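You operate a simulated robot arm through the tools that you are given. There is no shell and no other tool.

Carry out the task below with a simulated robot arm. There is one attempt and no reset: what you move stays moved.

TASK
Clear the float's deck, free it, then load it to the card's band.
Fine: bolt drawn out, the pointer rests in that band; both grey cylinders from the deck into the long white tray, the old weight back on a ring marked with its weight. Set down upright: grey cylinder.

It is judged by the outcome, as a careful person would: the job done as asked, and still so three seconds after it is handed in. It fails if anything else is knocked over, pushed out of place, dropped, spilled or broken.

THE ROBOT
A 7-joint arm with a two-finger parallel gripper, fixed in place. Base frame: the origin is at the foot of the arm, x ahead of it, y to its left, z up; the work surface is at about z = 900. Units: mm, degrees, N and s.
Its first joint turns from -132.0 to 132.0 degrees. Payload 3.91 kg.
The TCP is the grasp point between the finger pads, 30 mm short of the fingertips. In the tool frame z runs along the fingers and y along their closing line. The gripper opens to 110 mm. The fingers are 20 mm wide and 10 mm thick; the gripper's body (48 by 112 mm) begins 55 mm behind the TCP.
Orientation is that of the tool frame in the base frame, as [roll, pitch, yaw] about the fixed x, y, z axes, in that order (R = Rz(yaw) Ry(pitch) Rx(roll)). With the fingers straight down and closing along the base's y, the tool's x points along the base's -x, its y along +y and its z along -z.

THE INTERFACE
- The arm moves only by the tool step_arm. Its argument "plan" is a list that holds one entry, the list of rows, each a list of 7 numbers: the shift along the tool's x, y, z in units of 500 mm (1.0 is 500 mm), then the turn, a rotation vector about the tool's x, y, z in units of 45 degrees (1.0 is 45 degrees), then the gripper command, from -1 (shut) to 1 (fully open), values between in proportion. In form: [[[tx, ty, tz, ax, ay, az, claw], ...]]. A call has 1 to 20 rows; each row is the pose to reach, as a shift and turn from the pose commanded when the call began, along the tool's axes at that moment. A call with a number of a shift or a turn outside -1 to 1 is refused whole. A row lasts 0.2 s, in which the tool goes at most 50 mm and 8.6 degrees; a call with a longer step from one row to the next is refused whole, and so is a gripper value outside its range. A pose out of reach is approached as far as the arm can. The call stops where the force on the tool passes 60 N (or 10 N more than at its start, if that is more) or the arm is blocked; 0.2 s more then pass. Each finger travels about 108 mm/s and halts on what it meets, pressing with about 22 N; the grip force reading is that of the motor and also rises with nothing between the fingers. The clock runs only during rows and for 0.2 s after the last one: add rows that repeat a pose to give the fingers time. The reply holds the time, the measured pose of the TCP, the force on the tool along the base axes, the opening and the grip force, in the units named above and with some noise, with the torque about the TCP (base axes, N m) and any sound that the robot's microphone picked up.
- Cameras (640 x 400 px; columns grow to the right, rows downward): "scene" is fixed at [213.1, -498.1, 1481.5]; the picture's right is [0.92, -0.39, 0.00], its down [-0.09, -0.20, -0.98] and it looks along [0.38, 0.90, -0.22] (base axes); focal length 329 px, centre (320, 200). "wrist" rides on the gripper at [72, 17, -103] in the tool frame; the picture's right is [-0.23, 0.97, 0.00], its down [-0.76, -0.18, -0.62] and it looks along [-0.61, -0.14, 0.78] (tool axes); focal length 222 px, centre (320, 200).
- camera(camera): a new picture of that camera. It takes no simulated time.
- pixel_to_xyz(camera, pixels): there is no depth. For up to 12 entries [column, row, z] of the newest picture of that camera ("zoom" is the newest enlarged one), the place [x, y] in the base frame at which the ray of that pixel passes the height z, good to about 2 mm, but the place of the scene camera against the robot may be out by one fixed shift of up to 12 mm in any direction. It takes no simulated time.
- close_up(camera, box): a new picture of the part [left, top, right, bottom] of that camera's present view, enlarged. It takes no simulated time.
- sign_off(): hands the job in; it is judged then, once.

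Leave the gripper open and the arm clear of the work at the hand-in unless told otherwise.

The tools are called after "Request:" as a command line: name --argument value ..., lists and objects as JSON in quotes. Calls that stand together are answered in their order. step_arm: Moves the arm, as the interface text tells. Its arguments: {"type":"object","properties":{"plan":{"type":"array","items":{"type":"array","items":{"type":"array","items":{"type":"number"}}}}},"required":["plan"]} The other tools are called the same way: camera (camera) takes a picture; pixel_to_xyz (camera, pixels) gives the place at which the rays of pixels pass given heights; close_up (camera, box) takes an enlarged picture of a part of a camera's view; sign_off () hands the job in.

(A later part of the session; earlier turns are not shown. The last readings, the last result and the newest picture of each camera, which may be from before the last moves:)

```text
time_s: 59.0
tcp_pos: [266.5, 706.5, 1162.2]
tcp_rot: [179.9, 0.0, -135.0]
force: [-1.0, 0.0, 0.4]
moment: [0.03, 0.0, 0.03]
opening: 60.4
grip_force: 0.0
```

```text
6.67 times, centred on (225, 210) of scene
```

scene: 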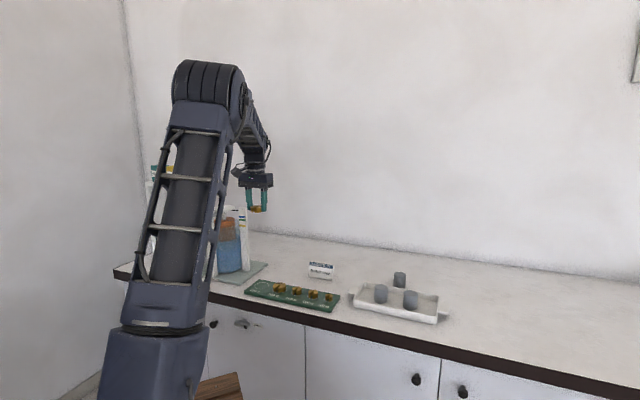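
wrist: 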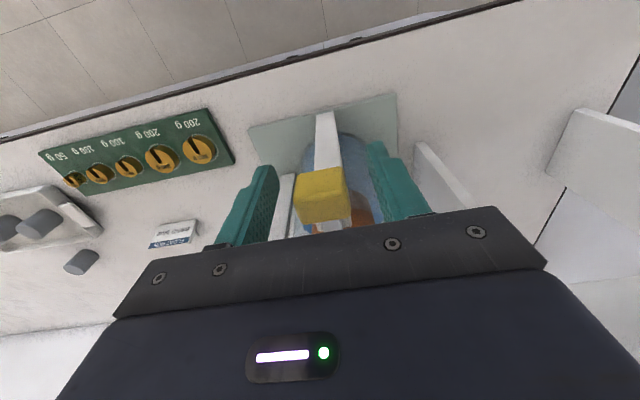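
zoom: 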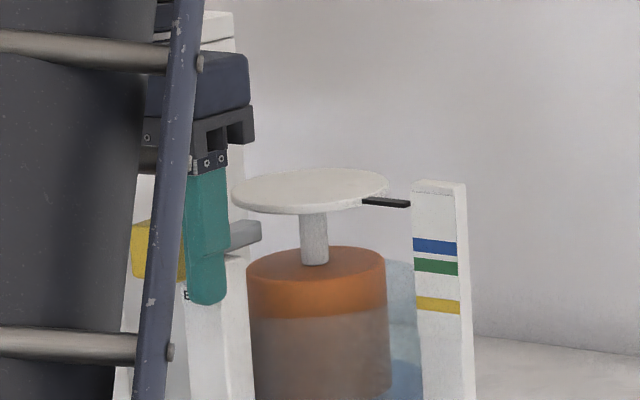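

Knob stayed put. Rise above the knob to view how far the bolt has come out.

Request:
step_arm --plan '[[[0, 0, -0.05, 0, 0, 0, 0.1], [0, 0, -0.12, 0, 0, 0, 0.1], [0.02, 0, -0.2, 0, 0, 0, 0.3], [0.06, 0, -0.24, 0, 0, 0, 0.3]]]'

Request:
camera --camera "wrist"

Request:
close_up --camera "wrist" --box '[260, 80, 420, 220]'

Request:
close_up --camera "scene" --box '[185, 180, 265, 240]'

```text
time_s: 60.0
tcp_pos: [244.5, 685.0, 1283.3]
tcp_rot: [-179.9, 0.0, -135.0]
force: [0.0, 0.8, -1.7]
moment: [0.01, 0.03, 0.04]
opening: 71.5
grip_force: 0.0
```

```text
taken
```

wrist: 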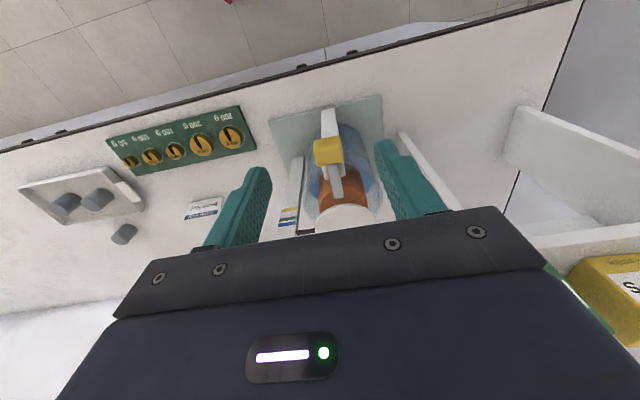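

```text
2.86 times, centred on (340, 150) of wrist
```

zoom: 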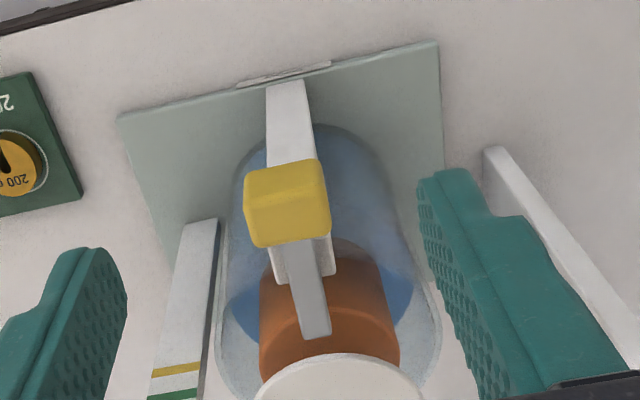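

```text
6.67 times, centred on (225, 210) of scene
```

zoom: 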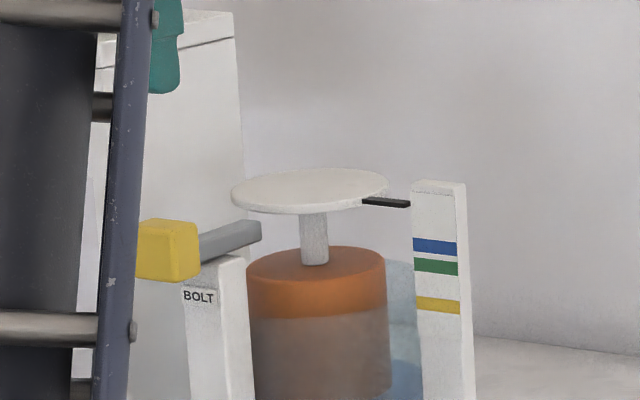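

The bar's tip is now clear of the deck's edge by ~11 mm, after ~25 mm of travel where it resisted. I'll regrip the knob centred (≈(274,716)) and test gently whether it draws out further.

Request:
step_arm --plan '[[[-0.04, 0.003, 0, 0, 0, 0, 0.3], [-0.0862, 0.003, 0.02, 0, 0, 0, 0.3], [-0.0862, 0.003, 0.1, 0, 0, 0, 0.2], [-0.0862, 0.003, 0.18, 0, 0, 0, 0.2], [-0.0862, 0.003, 0.24, 0, 0, 0, 0.2], [-0.0862, 0.003, 0.24, 0, 0, 0, 0.2]]]'

Request:
camera --camera "wrist"

Request:
close_up --camera "wrist" --box '[220, 120, 420, 240]'

```text
time_s: 61.4
tcp_pos: [276.1, 718.2, 1164.8]
tcp_rot: [179.9, -0.1, -134.9]
force: [-0.6, 0.0, -0.5]
moment: [0.0, 0.01, 0.01]
opening: 66.0
grip_force: 0.2
```

```text
taken
```

wrist: 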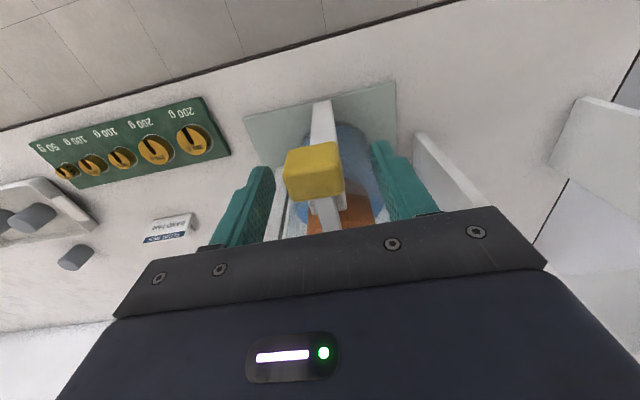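

```text
3.20 times, centred on (320, 180) of wrist
```

zoom: 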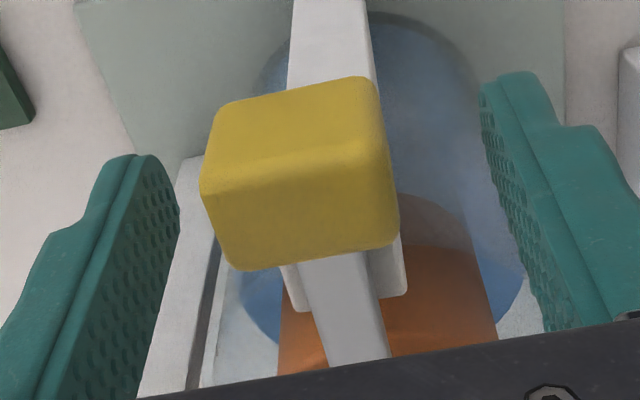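

Knob's top centre is ~6 mm outward of the TCP and 1.6 mm to the -v side. Adjust and close.

Request:
step_arm --plan '[[[0.011, -0.003, 0, 0, 0, 0, 0.2], [0.011, -0.003, 0, 0, 0, 0, -1], [0.011, -0.003, 0, 0, 0, 0, -1], [0.011, -0.003, 0, 0, 0, 0, -1], [0.011, -0.003, 0, 0, 0, 0, -1]]]'

Request:
close_up --camera "wrist" --box '[220, 120, 420, 240]'

```text
time_s: 62.6
tcp_pos: [273.5, 712.0, 1162.4]
tcp_rot: [-180.0, 0.0, -135.0]
force: [2.4, -3.5, -2.9]
moment: [0.54, -0.31, -0.13]
opening: 31.7
grip_force: 44.8
```

```text
3.20 times, centred on (320, 180) of wrist
```

zoom: 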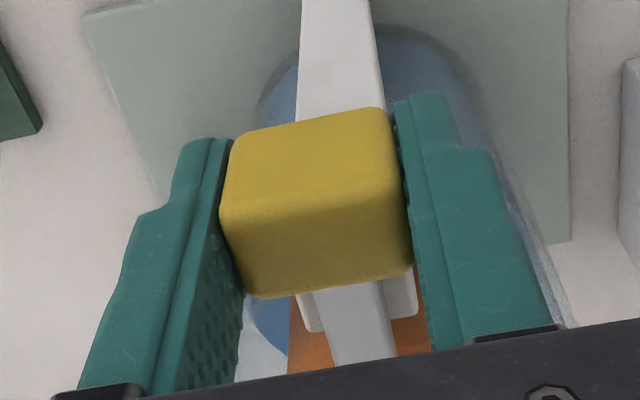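

Well centred (small force). Pull another 6 mm gently and read the force.

Request:
step_arm --plan '[[[0.004, 0, 0, 0, 0, 0, -1], [0.008, 0, 0, 0, 0, 0, -1], [0.012, 0, 0, 0, 0, 0, -1]]]'

Request:
close_up --camera "wrist" --box '[220, 120, 420, 240]'

Request:
close_up --camera "scene" --box '[185, 180, 265, 240]'

```text
time_s: 63.4
tcp_pos: [269.9, 709.1, 1161.9]
tcp_rot: [-180.0, 0.1, -135.0]
force: [22.4, 24.3, 7.8]
moment: [0.31, -0.19, 0.2]
opening: 31.9
grip_force: 45.3
```

```text
3.20 times, centred on (320, 180) of wrist
```

zoom: 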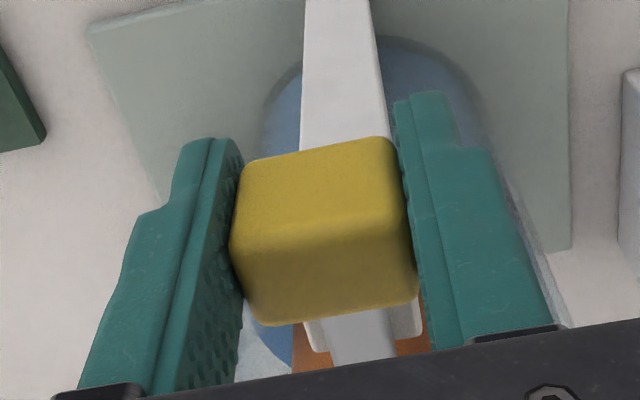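

```text
6.67 times, centred on (225, 210) of scene
```

zoom: 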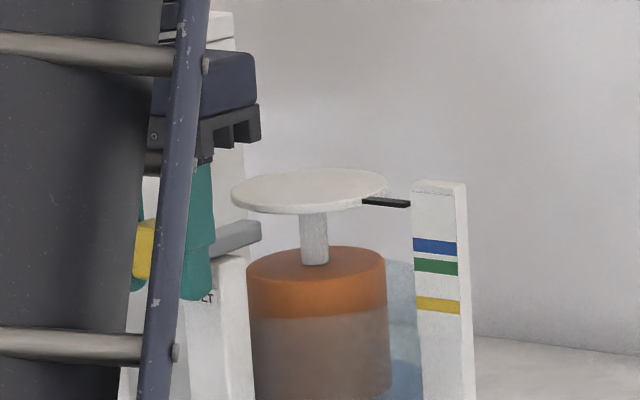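

Firm stop: 33 N straight along the axis, with the knob slipping — the bolt is fully drawn. I open right here (without pushing back) and rise.

Request:
step_arm --plan '[[[0.012, 0, 0, 0, 0, 0, 0.1], [0.012, 0, 0, 0, 0, 0, 0.2], [0.012, 0, 0, 0, 0, 0, 0.2], [0.012, 0, -0.06, 0, 0, 0, 0.2], [0.012, 0, -0.14, 0, 0, 0, 0.2], [0.04, 0, -0.22, 0, 0, 0, 0.2]]]'

Request:
camera --camera "wrist"

Request:
close_up --camera "wrist" --box '[260, 60, 420, 220]'

Request:
close_up --camera "scene" --box '[185, 180, 265, 240]'

```text
time_s: 64.8
tcp_pos: [256.7, 694.0, 1270.8]
tcp_rot: [179.9, 0.0, -135.0]
force: [0.4, -0.1, -0.8]
moment: [-0.02, -0.01, 0.01]
opening: 66.2
grip_force: 0.1
```

```text
taken
```

wrist: 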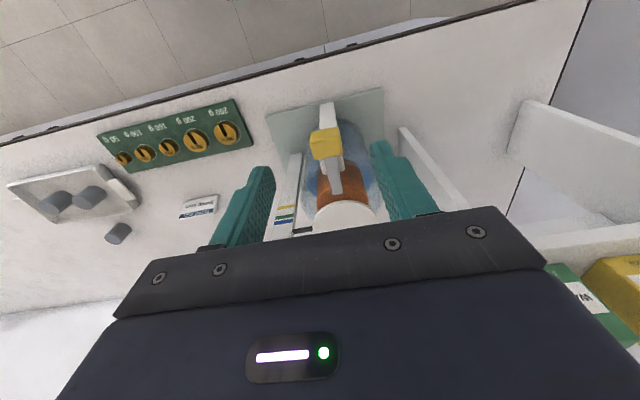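

```text
2.50 times, centred on (340, 140) of wrist
```

zoom: 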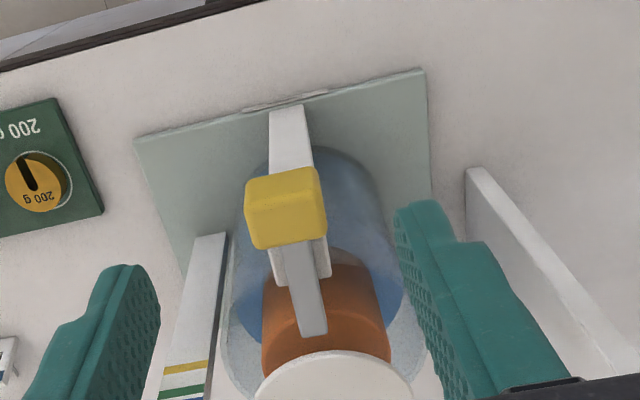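

```text
6.67 times, centred on (225, 210) of scene
```

zoom: 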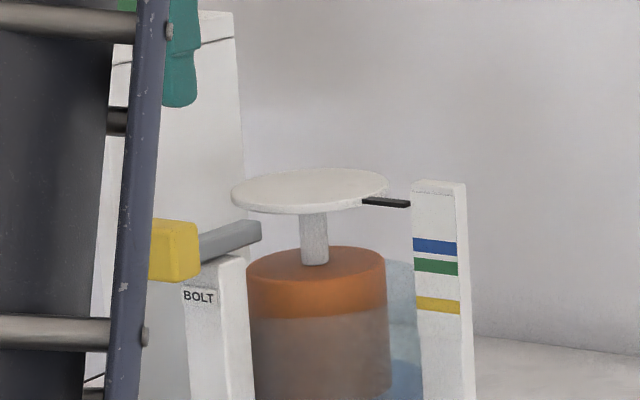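

Bolt out; the deck stays at the top (pointer above the blue band) with no load, so the float needs weight. Pointer must sink ≈24 mm for blue. I'll try a 100 g weight first — the one at (596,440), which has more room beside it. Go above it.

Request:
step_arm --plan '[[[-0.012, -0.084, 0.0, 0, 0, 0, 0.2], [-0.024, -0.168, 0.04, 0, 0, 0, 0.2], [-0.036, -0.252, 0.08, 0, 0, 0, 0.2], [-0.048, -0.336, 0.12, 0, 0, 0, 0.2], [-0.06, -0.42, 0.16, 0, 0, 0, 0.2], [-0.072, -0.504, 0.2, 0, 0, 0, 0.2], [-0.084, -0.588, 0.24, 0, 0, 0, 0.2], [-0.096, -0.672, 0.28, 0, 0, 0, 0.2], [-0.108, -0.756, 0.32, 0, 0, 0, 0.2], [-0.12, -0.839, 0.36, 0, 0, 0, 0.0], [-0.12, -0.839, 0.44, 0, 0, 0, -0.1]]]'

Request:
camera --camera "wrist"

Request:
close_up --camera "wrist" --box '[200, 60, 440, 220]'

Request:
camera --camera "scene"

```text
time_s: 67.2
tcp_pos: [594.2, 439.1, 1056.5]
tcp_rot: [-179.9, 0.1, -134.9]
force: [0.3, -1.1, 0.2]
moment: [-0.04, 0.01, 0.0]
opening: 49.5
grip_force: 0.1
```

```text
taken
```

wrist: 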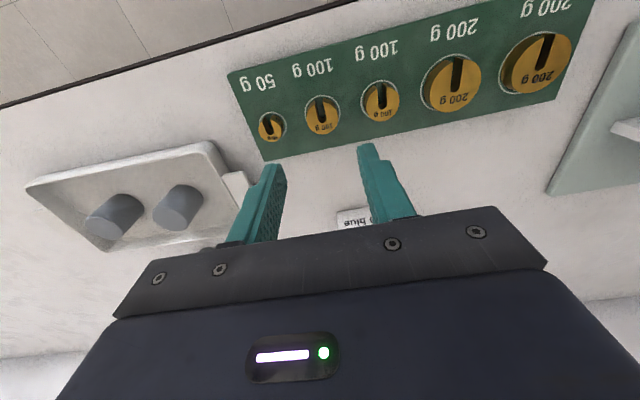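

```text
2.50 times, centred on (320, 140) of wrist
```

zoom: 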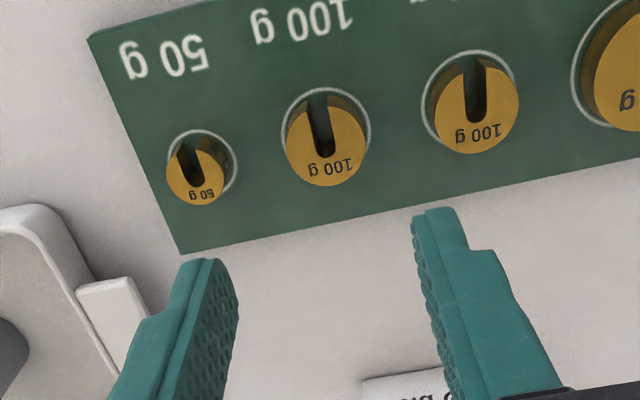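

```text
taken
```

scene: 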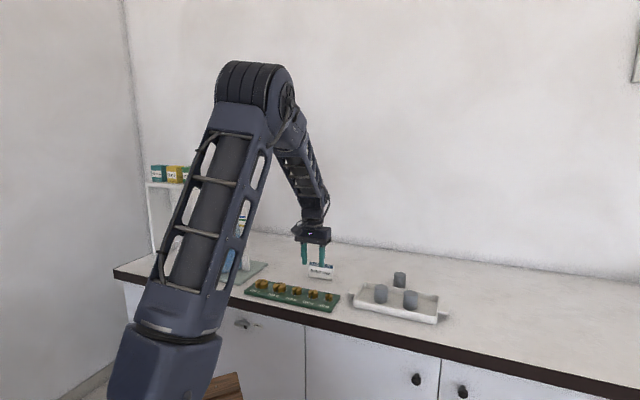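

The 100 g weight's top is at zoom (326,147): offset about (-2.4,+2.0) mm in tool frame. Correct and descend to ≈980 first, then check.

Request:
step_arm --plan '[[[-0.005, 0.004, 0.05, 0, 0, 0, -0.1], [-0.005, 0.004, 0.11, 0, 0, 0, -0.1], [-0.005, 0.004, 0.15, 0, 0, 0, -0.1]]]'

Request:
close_up --camera "wrist" --box '[200, 80, 440, 240]'

```text
time_s: 68.0
tcp_pos: [592.5, 440.9, 977.5]
tcp_rot: [180.0, 0.0, -134.9]
force: [0.3, 0.3, 0.6]
moment: [-0.01, 0.0, 0.01]
opening: 49.6
grip_force: 0.0
```

```text
2.50 times, centred on (320, 160) of wrist
```

zoom: 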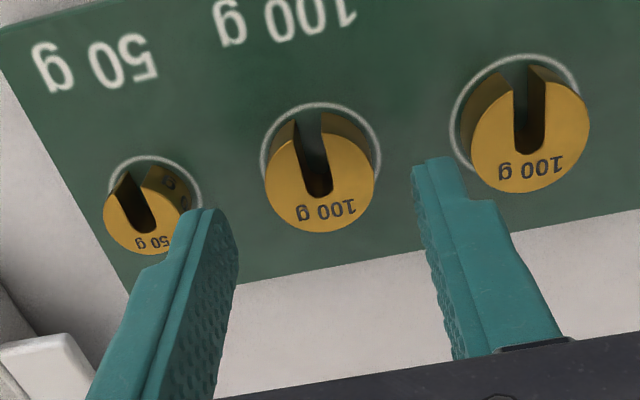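

Centred. Descend to z≈946 and close.

Request:
step_arm --plan '[[[-0.001, 0, 0.03, 0, 0, 0, -0.1], [-0.001, 0, 0.055, 0, 0, 0, -0.1], [-0.001, 0, 0.062, 0, 0, 0, -0.1], [-0.001, 0, 0.062, 0, 0, 0, -0.1]]]'

Request:
close_up --camera "wrist" --box '[200, 80, 440, 240]'

Request:
close_up --camera "scene" --box '[265, 260, 345, 320]'

```text
time_s: 69.0
tcp_pos: [591.2, 441.6, 946.7]
tcp_rot: [180.0, 0.0, -134.9]
force: [0.2, 0.2, -0.6]
moment: [-0.01, -0.01, -0.01]
opening: 49.2
grip_force: 0.0
```

```text
2.50 times, centred on (320, 160) of wrist
```

zoom: 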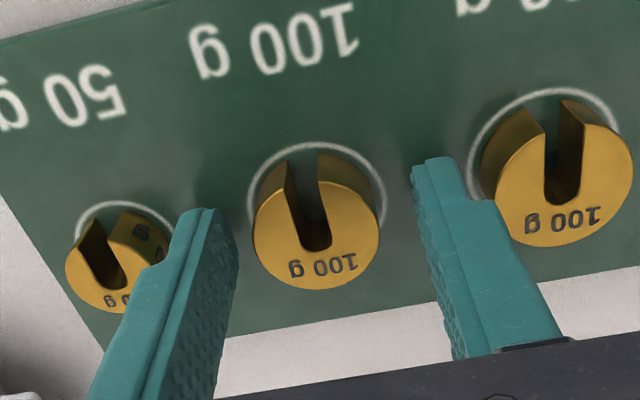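

```text
6.67 times, centred on (305, 290) of scene
```

zoom: 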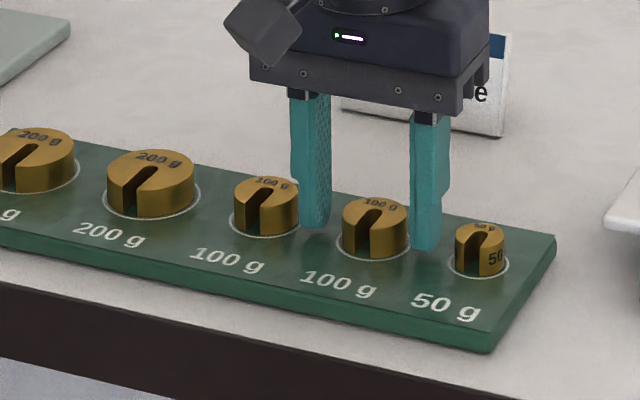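

Fingers straddle the 100 g weight cleanly. Close, then lift.

Request:
step_arm --plan '[[[0, 0, 0, 0, 0, 0, -1], [0, 0, 0, 0, 0, 0, -1], [0, 0, 0, 0, 0, 0, -1], [0, 0, -0.01, 0, 0, 0, -1], [0, 0, -0.06, 0, 0, 0, -1], [0, 0, -0.14, 0, 0, 0, -1]]]'

Request:
close_up --camera "wrist" --box '[200, 80, 440, 240]'

Request:
close_up --camera "scene" --box '[235, 230, 345, 320]'

```text
time_s: 70.4
tcp_pos: [595.1, 445.9, 1016.2]
tcp_rot: [179.9, -0.1, -134.9]
force: [0.4, 0.5, -1.5]
moment: [-0.03, 0.04, 0.01]
opening: 32.0
grip_force: 22.1
```

```text
2.50 times, centred on (320, 160) of wrist
```

zoom: 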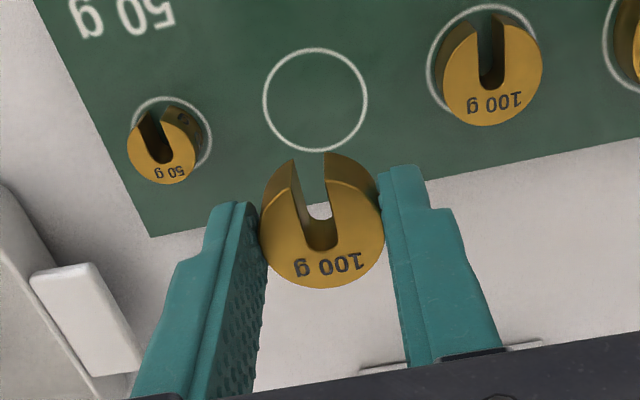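

```text
4.44 times, centred on (290, 275) of scene
```

zoom: 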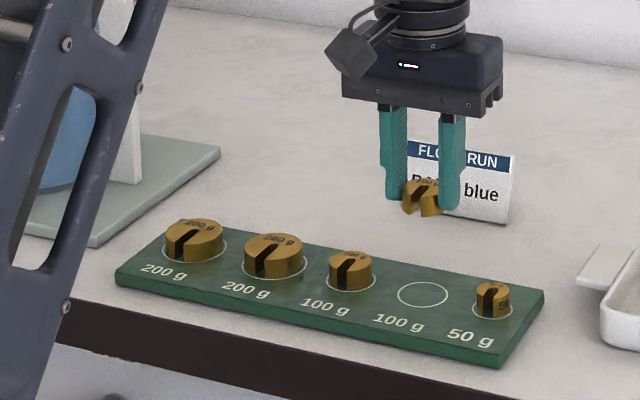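

100 g held. Carry it up and over to the deck centre (360,799), holding above the posts.

Request:
step_arm --plan '[[[-0.014, 0.07, -0.06, 0, 0, 0, -1], [-0.028, 0.14, -0.12, 0, 0, 0, -1], [-0.042, 0.21, -0.18, 0, 0, 0, -1], [-0.056, 0.28, -0.24, 0, 0, 0, -1], [-0.07, 0.35, -0.3, 0, 0, 0, -1], [-0.084, 0.42, -0.36, 0, 0, 0, -1], [-0.098, 0.49, -0.42, 0, 0, 0, -1], [-0.112, 0.56, -0.48, 0, 0, 0, -1], [-0.13, 0.65, -0.48, 0, 0, 0, -1], [-0.148, 0.74, -0.48, 0, 0, 0, -1], [-0.167, 0.83, -0.48, 0, 0, 0, -1], [-0.167, 0.83, -0.46, 0, 0, 0, -1]]]'

Request:
camera --camera "wrist"

Request:
close_up --camera "wrist" --box '[220, 50, 420, 200]'

```text
time_s: 73.0
tcp_pos: [360.9, 797.3, 1248.2]
tcp_rot: [179.8, -0.1, -134.9]
force: [-1.4, 0.3, -1.8]
moment: [0.03, 0.02, -0.02]
opening: 31.8
grip_force: 22.0
```

```text
taken
```

wrist: 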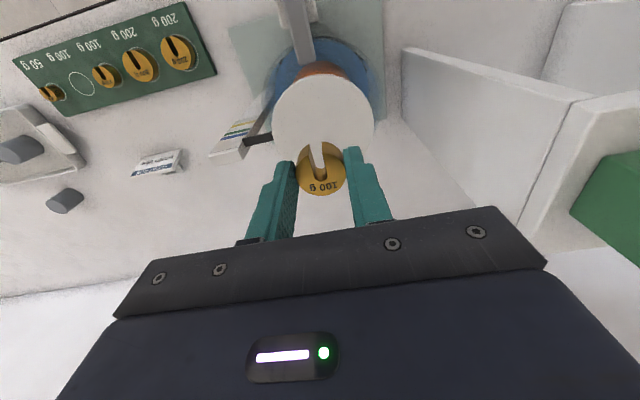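

```text
2.67 times, centred on (320, 125) of wrist
```

zoom: 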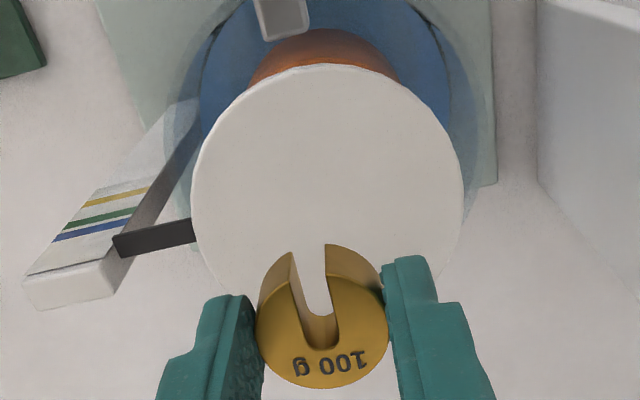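

Deck centre lies about (+4,+2) mm in the tool frame. Contact should come at TCP z≈1195. Descend to ≈1203 and check.

Request:
step_arm --plan '[[[0.008, 0.004, 0.03, 0, 0, 0, -1], [0.008, 0.004, 0.07, 0, 0, 0, -1], [0.008, 0.004, 0.09, 0, 0, 0, -1], [0.008, 0.004, 0.09, 0, 0, 0, -1]]]'

Request:
close_up --camera "wrist" --box '[220, 70, 420, 220]'

Request:
close_up --camera "scene" --box '[200, 180, 260, 230]'

```text
time_s: 74.0
tcp_pos: [356.6, 796.0, 1204.1]
tcp_rot: [180.0, -0.1, -135.1]
force: [-0.3, 0.3, -0.5]
moment: [0.0, 0.01, 0.04]
opening: 32.1
grip_force: 22.3
```

```text
2.67 times, centred on (320, 145) of wrist
```

zoom: 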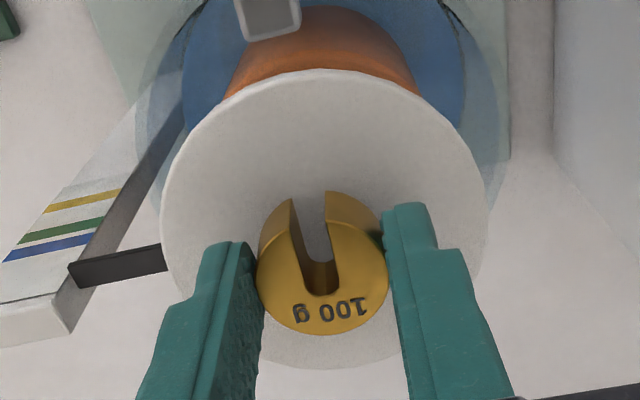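

```text
8.00 times, centred on (230, 205) of scene
```

zoom: 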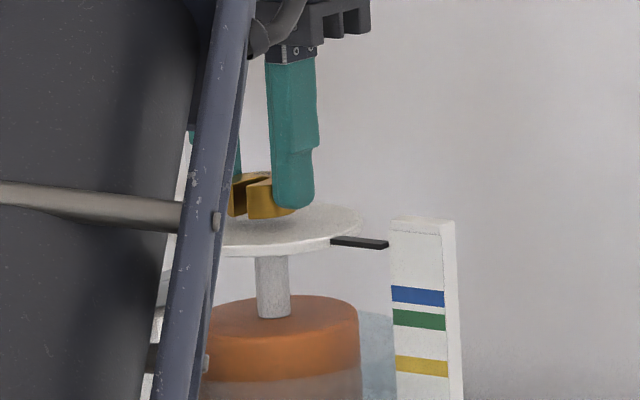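

The weight is a few mm above the deck. Lower to ≈1197, then look.

Request:
step_arm --plan '[[[0, 0, 0.005, 0, 0, 0, -1], [0, 0, 0.01, 0, 0, 0, -1], [0, 0, 0.014, 0, 0, 0, -1]]]'

Request:
close_up --camera "scene" --box '[205, 190, 255, 230]'

```text
time_s: 74.8
tcp_pos: [355.3, 795.5, 1196.4]
tcp_rot: [-180.0, -0.1, -134.8]
force: [-0.6, -0.1, -0.4]
moment: [0.01, -0.02, 0.0]
opening: 32.2
grip_force: 21.7
```

```text
10.00 times, centred on (230, 210) of scene
```

zoom: 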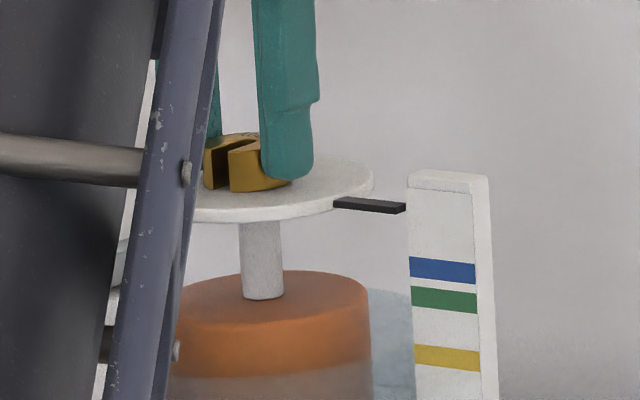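

Almost touching. Lower by 1 mm steps and watch force/pointer.

Request:
step_arm --plan '[[[0, 0, 0.002, 0, 0, 0, -1], [0, 0, 0.004, 0, 0, 0, -1]]]'

Request:
close_up --camera "scene" --box '[205, 190, 255, 230]'

```text
time_s: 75.4
tcp_pos: [354.2, 792.9, 1193.2]
tcp_rot: [179.9, 0.0, -134.9]
force: [-0.8, -0.3, -0.9]
moment: [0.0, -0.01, 0.0]
opening: 32.0
grip_force: 22.2
```

```text
10.00 times, centred on (230, 210) of scene
```

zoom: 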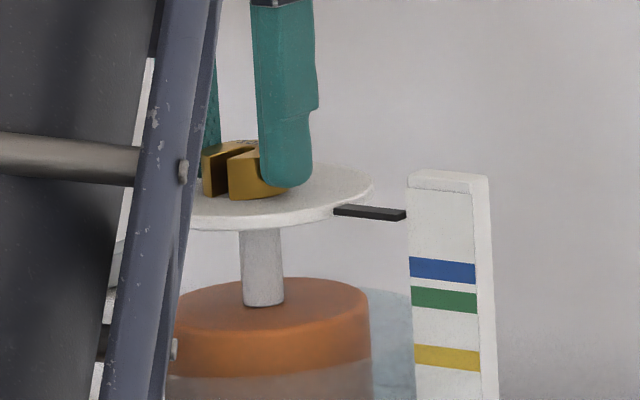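

The deck is moving down under the weight (pointer row 208→215), so it's in contact and the float is free. Open gently and let it settle.

Request:
step_arm --plan '[[[0, 0, 0, 0, 0, 0, -0.38], [0, 0, 0, 0, 0, 0, -0.3], [0, 0, 0, 0, 0, 0, -0.2], [0, 0, 0, 0, 0, 0, -0.1], [0, 0, 0, 0, 0, 0, -0.1]]]'

Request:
close_up --camera "scene" --box '[205, 190, 255, 230]'

Request:
camera --camera "wrist"

```text
time_s: 76.6
tcp_pos: [355.6, 793.6, 1193.3]
tcp_rot: [179.9, 0.0, -135.0]
force: [-0.1, 0.3, 0.2]
moment: [-0.01, 0.0, 0.01]
opening: 49.5
grip_force: 0.0
```

```text
10.00 times, centred on (230, 210) of scene
```

zoom: 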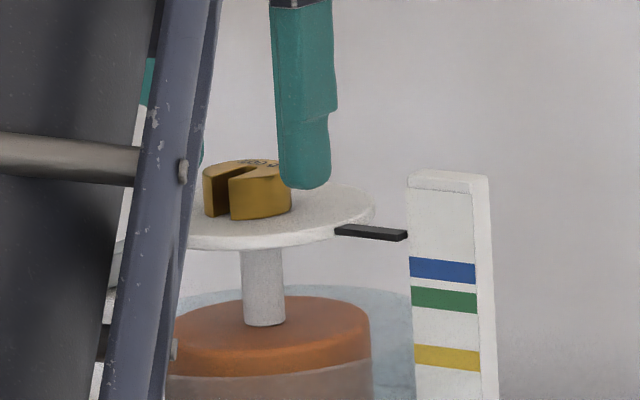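

```text
taken
```

wrist: 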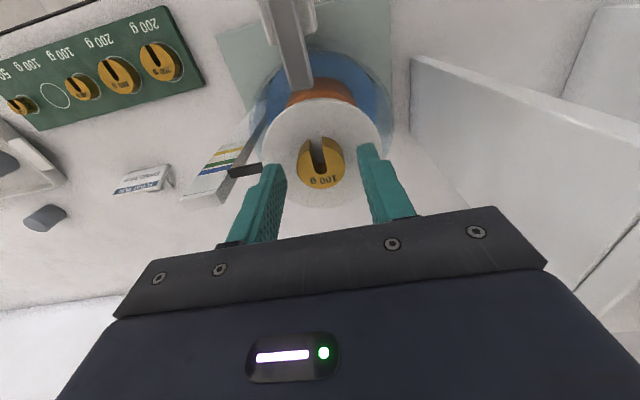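

Rise out gently and let the float settle.

Request:
step_arm --plan '[[[0, 0, -0.02, 0, 0, 0, -0.1], [0, 0, -0.06, 0, 0, 0, -0.1], [0, 0, -0.12, 0, 0, 0, -0.1], [0, 0, -0.12, 0, 0, 0, -0.1], [0, 0, -0.12, 0, 0, 0, -0.1], [0, 0, -0.12, 0, 0, 0, -0.1]]]'

Request:
close_up --camera "scene" --box '[205, 190, 255, 230]'

Request:
camera --camera "wrist"

Request:
close_up --camera "wrist" --box '[180, 60, 420, 220]'

```text
time_s: 78.0
tcp_pos: [352.7, 792.3, 1252.3]
tcp_rot: [180.0, 0.0, -134.9]
force: [-0.3, 0.2, 0.5]
moment: [0.01, 0.01, 0.0]
opening: 49.8
grip_force: 0.0
```

```text
10.00 times, centred on (230, 210) of scene
```

zoom: 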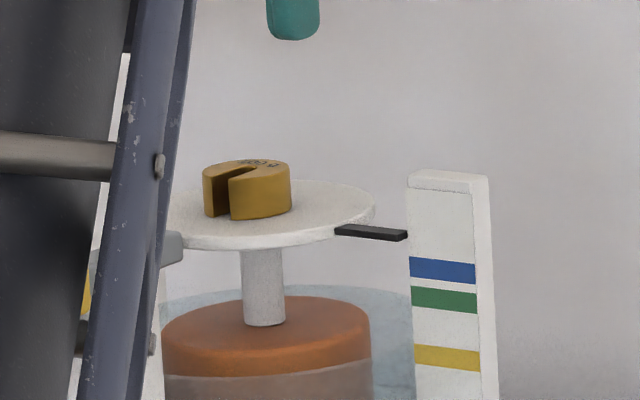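

```text
taken
```

wrist: 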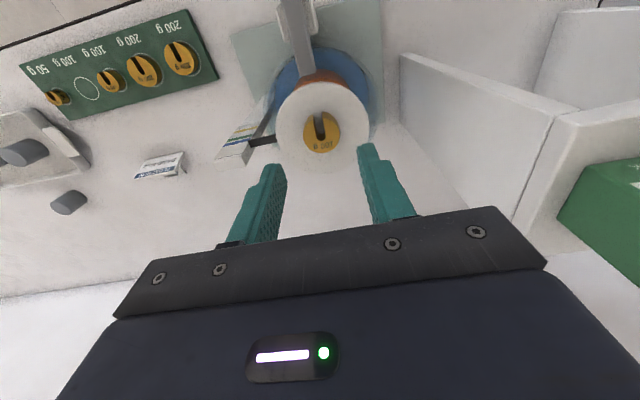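

```text
2.50 times, centred on (300, 140) of wrist
```

zoom: 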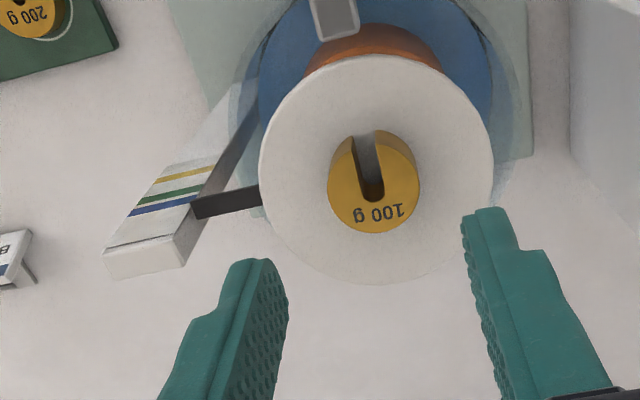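

Settled: 100 g lowered the pointer from row 208 to ≈235 in this view; the blue band spans ≈257–279. Another 100 g (200 g in all) should put it at ≈262–267, inside blue. Fetch the other 100 g weight at (552,482).

Request:
step_arm --plan '[[[0.0174, -0.08, 0, 0, 0, 0, -0.1], [0.035, -0.16, 0, 0, 0, 0, -0.1], [0.052, -0.24, 0.03, 0, 0, 0, -0.1], [0.07, -0.32, 0.075, 0, 0, 0, -0.1], [0.087, -0.4, 0.12, 0, 0, 0, -0.1], [0.105, -0.48, 0.165, 0, 0, 0, -0.1], [0.122, -0.56, 0.21, 0, 0, 0, -0.1], [0.14, -0.64, 0.255, 0, 0, 0, -0.1], [0.157, -0.72, 0.3, 0, 0, 0, -0.1], [0.157, -0.72, 0.385, 0, 0, 0, -0.1]]]'

Request:
camera --camera "wrist"

Request:
close_up --camera "wrist" --box '[200, 60, 440, 220]'

Request:
close_up --camera "scene" --box '[205, 190, 255, 230]'

```text
time_s: 80.2
tcp_pos: [553.0, 482.3, 1056.1]
tcp_rot: [-180.0, 0.1, -134.9]
force: [0.5, 0.1, 0.0]
moment: [0.0, -0.04, 0.04]
opening: 49.7
grip_force: 0.2
```

```text
taken
```

wrist: 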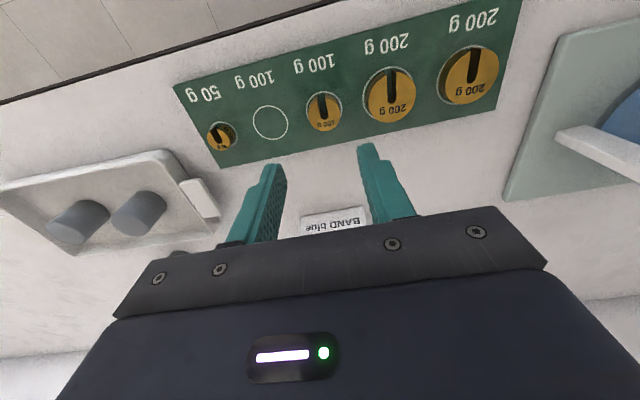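

```text
2.50 times, centred on (320, 140) of wrist
```

zoom: 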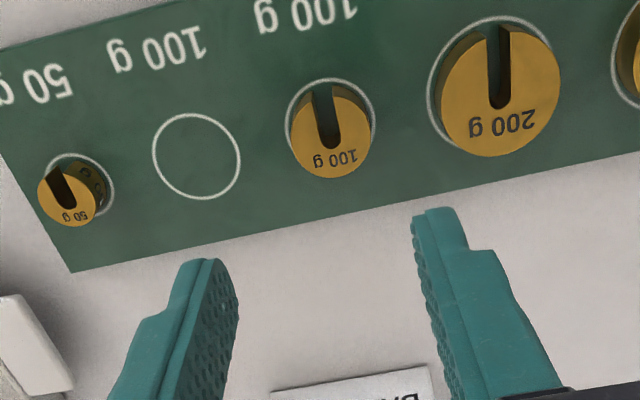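

```text
10.00 times, centred on (230, 210) of scene
```

zoom: 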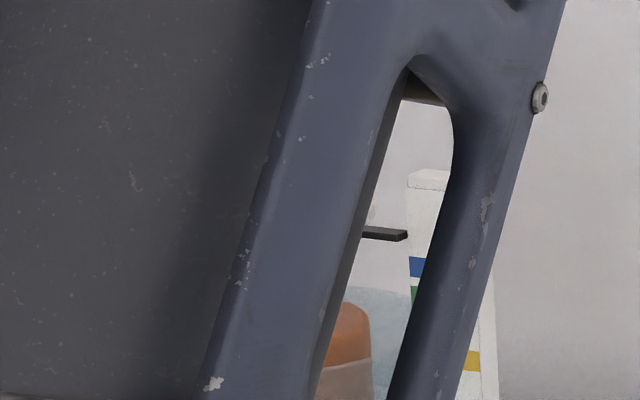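

The 100 g weight is ~4.4 mm to the +y tool side. Correct and descend to ≈978.

Request:
step_arm --plan '[[[0.001, 0.009, 0.05, 0, 0, 0, -0.1], [0.001, 0.009, 0.11, 0, 0, 0, -0.1], [0.001, 0.009, 0.155, 0, 0, 0, -0.1]]]'

Request:
close_up --camera "wrist" --box '[200, 80, 440, 240]'

```text
time_s: 81.0
tcp_pos: [551.8, 485.1, 980.7]
tcp_rot: [180.0, 0.0, -134.9]
force: [1.1, 0.1, -0.6]
moment: [0.03, -0.03, -0.01]
opening: 49.2
grip_force: 0.1
```

```text
2.50 times, centred on (320, 160) of wrist
```

zoom: 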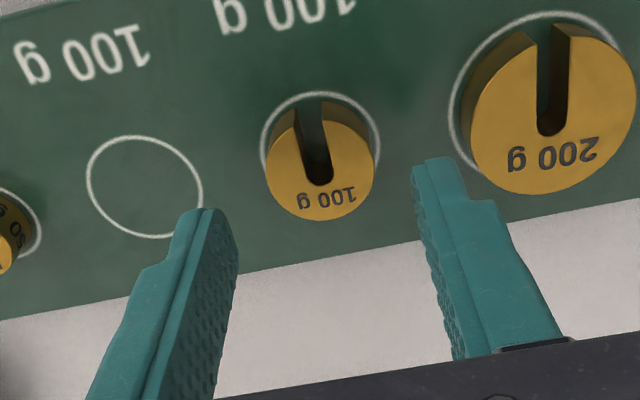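

Centred within 2 mm. Descend to z≈946.5.

Request:
step_arm --plan '[[[0.003, 0, 0.03, 0, 0, 0, -0.1], [0.003, 0, 0.06, 0, 0, 0, -0.1], [0.003, 0, 0.068, 0, 0, 0, -0.1], [0.003, 0, 0.068, 0, 0, 0, -0.1]]]'

Request:
close_up --camera "wrist" --box '[200, 80, 440, 240]'

Request:
close_up --camera "scene" --box '[250, 255, 330, 315]'

```text
time_s: 82.0
tcp_pos: [549.1, 486.0, 948.3]
tcp_rot: [-180.0, -0.1, -135.0]
force: [-0.6, -0.2, -0.1]
moment: [-0.02, 0.0, -0.01]
opening: 49.6
grip_force: 0.1
```

```text
2.50 times, centred on (320, 160) of wrist
```

zoom: 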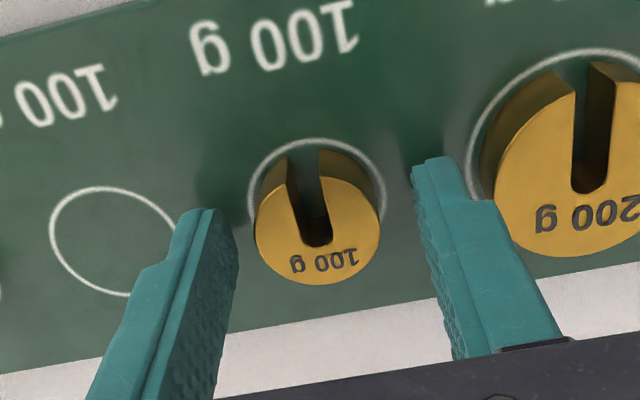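

```text
6.67 times, centred on (290, 285) of scene
```

zoom: 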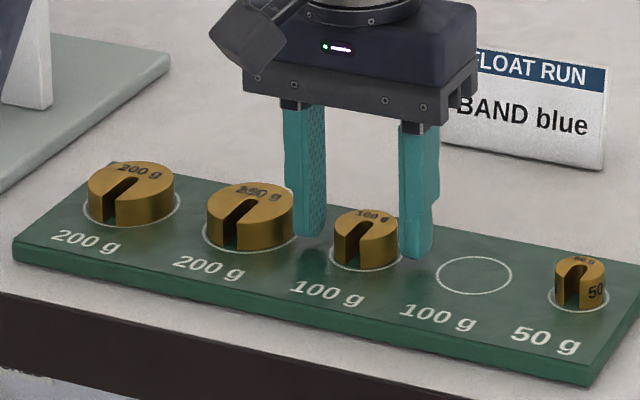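

Good. Close and lift.

Request:
step_arm --plan '[[[0, 0, 0, 0, 0, 0, -1], [0, 0, 0, 0, 0, 0, -1], [0, 0, 0, 0, 0, 0, -1], [0, 0, -0.01, 0, 0, 0, -1], [0, 0, -0.06, 0, 0, 0, -1], [0, 0, -0.14, 0, 0, 0, -1]]]'

Request:
close_up --camera "wrist" --box '[200, 80, 440, 240]'

```text
time_s: 83.4
tcp_pos: [548.3, 486.8, 1017.7]
tcp_rot: [180.0, 0.1, -135.0]
force: [1.2, -1.1, -1.1]
moment: [0.01, -0.03, -0.01]
opening: 32.1
grip_force: 22.3
```

```text
2.50 times, centred on (320, 160) of wrist
```

zoom: 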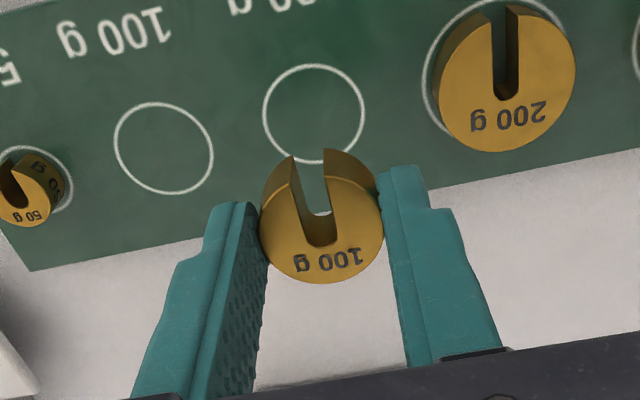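

Held securely. Carry up and over to above the first weight on the deck.

Request:
step_arm --plan '[[[-0.014, 0.06, -0.07, 0, 0, 0, -1], [-0.028, 0.12, -0.14, 0, 0, 0, -1], [-0.042, 0.18, -0.21, 0, 0, 0, -1], [-0.056, 0.24, -0.28, 0, 0, 0, -1], [-0.07, 0.3, -0.35, 0, 0, 0, -1], [-0.084, 0.36, -0.42, 0, 0, 0, -1], [-0.098, 0.42, -0.48, 0, 0, 0, -1], [-0.118, 0.505, -0.48, 0, 0, 0, -1], [-0.138, 0.59, -0.48, 0, 0, 0, -1], [-0.158, 0.675, -0.48, 0, 0, 0, -1], [-0.162, 0.707, -0.47, 0, 0, 0, -1], [-0.162, 0.707, -0.47, 0, 0, 0, -1]]]'

Request:
camera --camera "wrist"

Request:
close_up --camera "wrist" --box '[220, 60, 420, 210]'

Request:
close_up --camera "scene" --box '[205, 180, 265, 230]'

```text
time_s: 86.0
tcp_pos: [351.5, 793.1, 1253.3]
tcp_rot: [179.9, 0.1, -135.0]
force: [0.1, -0.4, -0.5]
moment: [0.0, 0.02, 0.0]
opening: 32.0
grip_force: 22.5
```

```text
taken
```

wrist: 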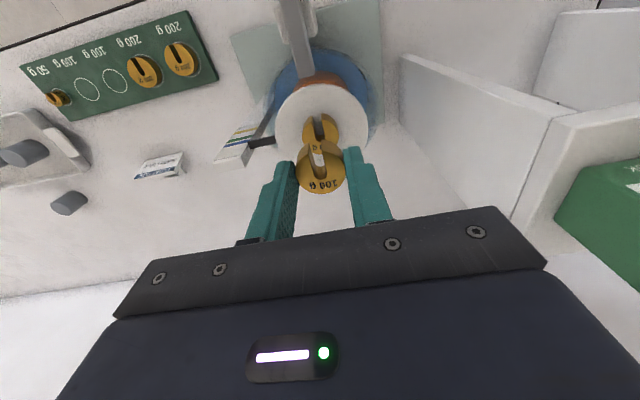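

```text
2.67 times, centred on (320, 135) of wrist
```

zoom: 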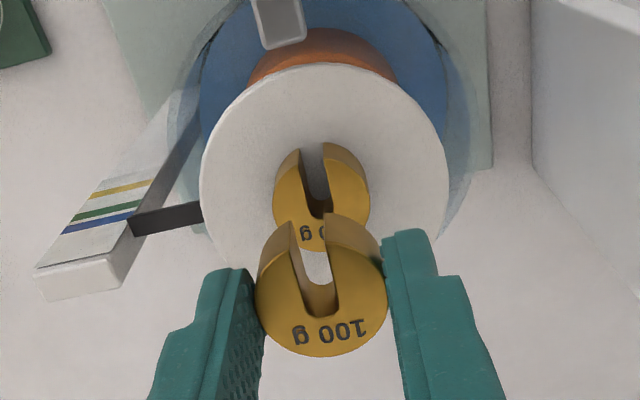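

```text
8.00 times, centred on (235, 205) of scene
```

zoom: 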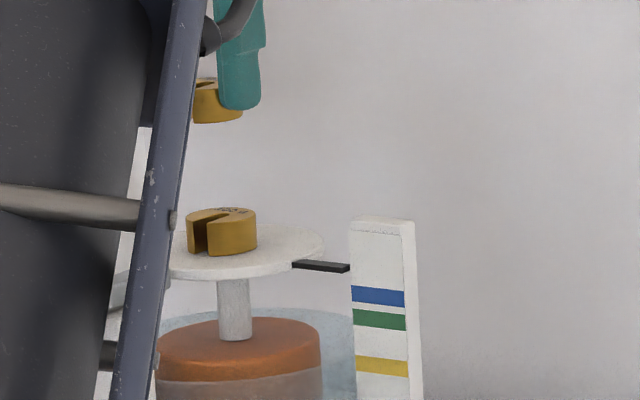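

The first weight is nearly beneath; I estimate a correction of ≈-3 mm in tool x. Apply it and descend to z≈1214 (about 12 mm above the first weight) to compare closely.

Request:
step_arm --plan '[[[-0.006, -0.001, 0.03, 0, 0, 0, -1], [-0.006, -0.001, 0.06, 0, 0, 0, -1], [-0.006, -0.001, 0.079, 0, 0, 0, -1], [-0.006, -0.001, 0.079, 0, 0, 0, -1]]]'

Request:
close_up --camera "wrist" --box '[260, 100, 380, 200]'

Request:
close_up --camera "scene" --box '[205, 185, 255, 225]'

```text
time_s: 87.0
tcp_pos: [358.4, 793.9, 1214.1]
tcp_rot: [179.9, 0.0, -135.0]
force: [0.0, 0.1, -0.5]
moment: [0.02, -0.01, 0.02]
opening: 32.0
grip_force: 22.0
```

```text
4.00 times, centred on (320, 150) of wrist
```

zoom: 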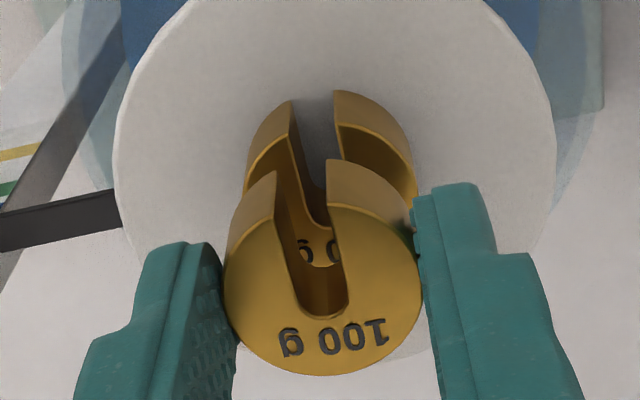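

```text
10.00 times, centred on (230, 205) of scene
```

zoom: 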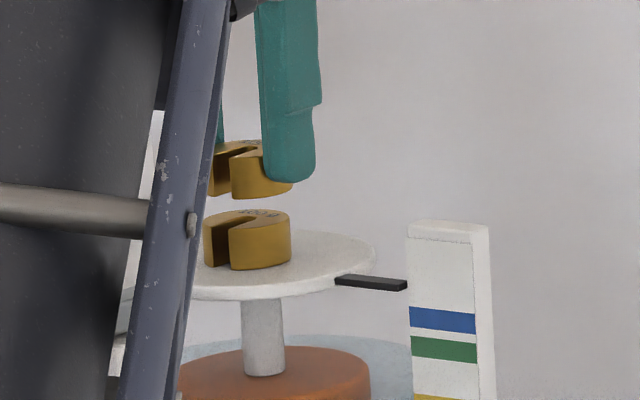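

Comparing outlines, the held weight needs about -1.4 mm in tool x and +1.5 mm in tool y to sit concentric. Apply and lower to z≈1205.

Request:
step_arm --plan '[[[-0.003, 0.003, 0, 0, 0, 0, -1], [-0.003, 0.003, 0.01, 0, 0, 0, -1], [-0.003, 0.003, 0.018, 0, 0, 0, -1]]]'

Request:
close_up --camera "wrist" --box '[260, 100, 380, 200]'

Request:
close_up --camera "scene" --box '[205, 185, 255, 225]'

```text
time_s: 87.8
tcp_pos: [359.0, 797.3, 1206.1]
tcp_rot: [-180.0, 0.0, -135.0]
force: [-0.1, -0.9, -1.2]
moment: [0.01, 0.01, 0.02]
opening: 31.9
grip_force: 22.2
```

```text
4.00 times, centred on (320, 150) of wrist
```

zoom: 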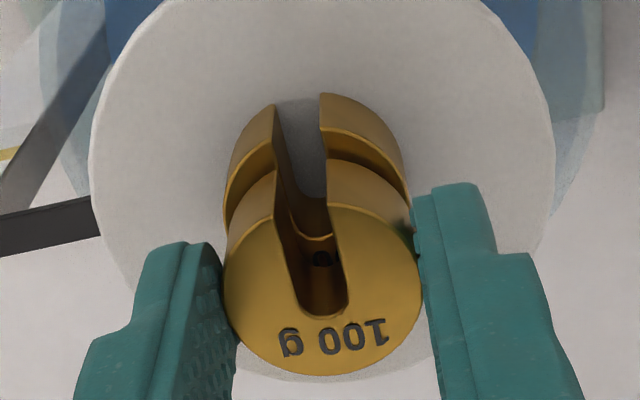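

```text
10.00 times, centred on (230, 205) of scene
```

zoom: 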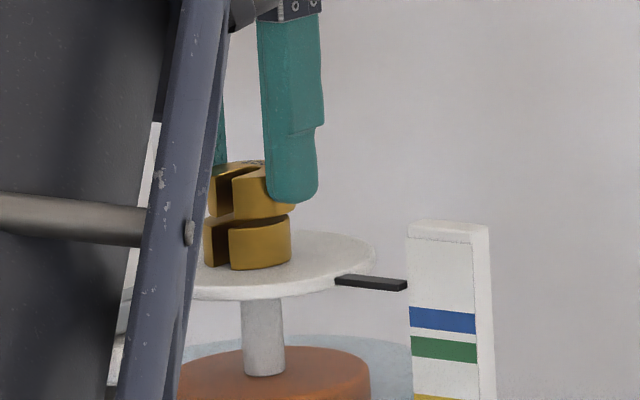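

I'll double-check the alignment with tighter close-ups.

Request:
close_up --camera "scene" --box '[220, 196, 244, 216]'

Request:
close_up --camera "wrist" --box '[290, 115, 350, 200]'

```text
16.00 times, centred on (232, 206) of scene
```

zoom: 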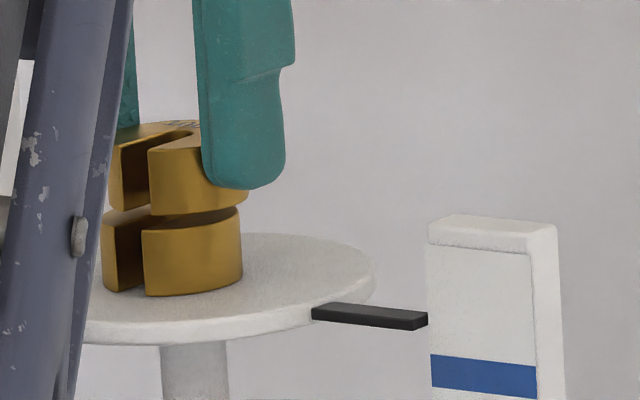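

```text
4.71 times, centred on (320, 158) of wrist
```

zoom: 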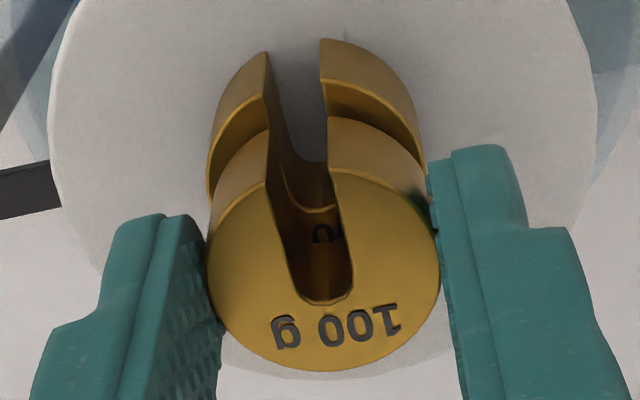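

The scene close-up shows the held weight ≈3 mm to the right, and the wrist view's rims suggest it is ~4 mm too far along +u. Gap is ≈2 mm. Shift tool x by +4 mm and recheck.

Request:
step_arm --plan '[[[0.004, 0, -0.001, 0, 0, 0, -1], [0.008, 0, -0.001, 0, 0, 0, -1], [0.008, 0, -0.001, 0, 0, 0, -1]]]'

Request:
close_up --camera "scene" --box '[220, 196, 244, 216]'

Request:
close_up --camera "wrist" --box '[290, 115, 350, 200]'

```text
time_s: 88.6
tcp_pos: [355.8, 793.7, 1206.6]
tcp_rot: [-180.0, 0.0, -134.9]
force: [0.4, -1.2, -1.1]
moment: [-0.02, -0.02, 0.03]
opening: 31.9
grip_force: 22.1
```

```text
16.00 times, centred on (232, 206) of scene
```

zoom: 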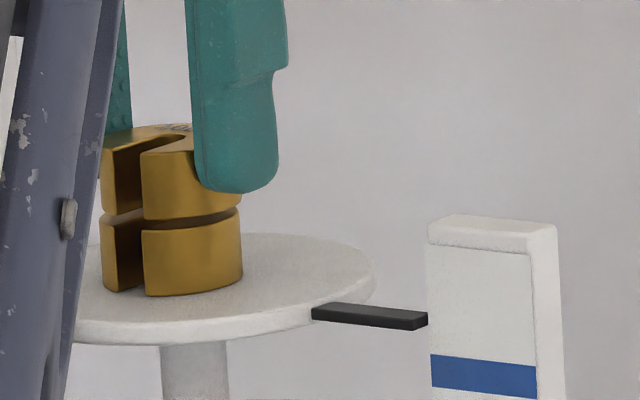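

```text
4.71 times, centred on (320, 158) of wrist
```

zoom: 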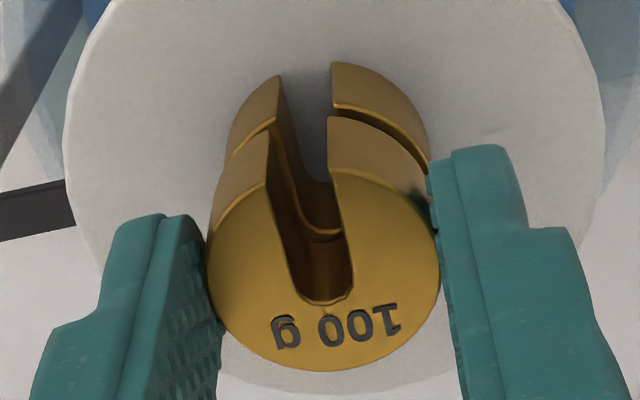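

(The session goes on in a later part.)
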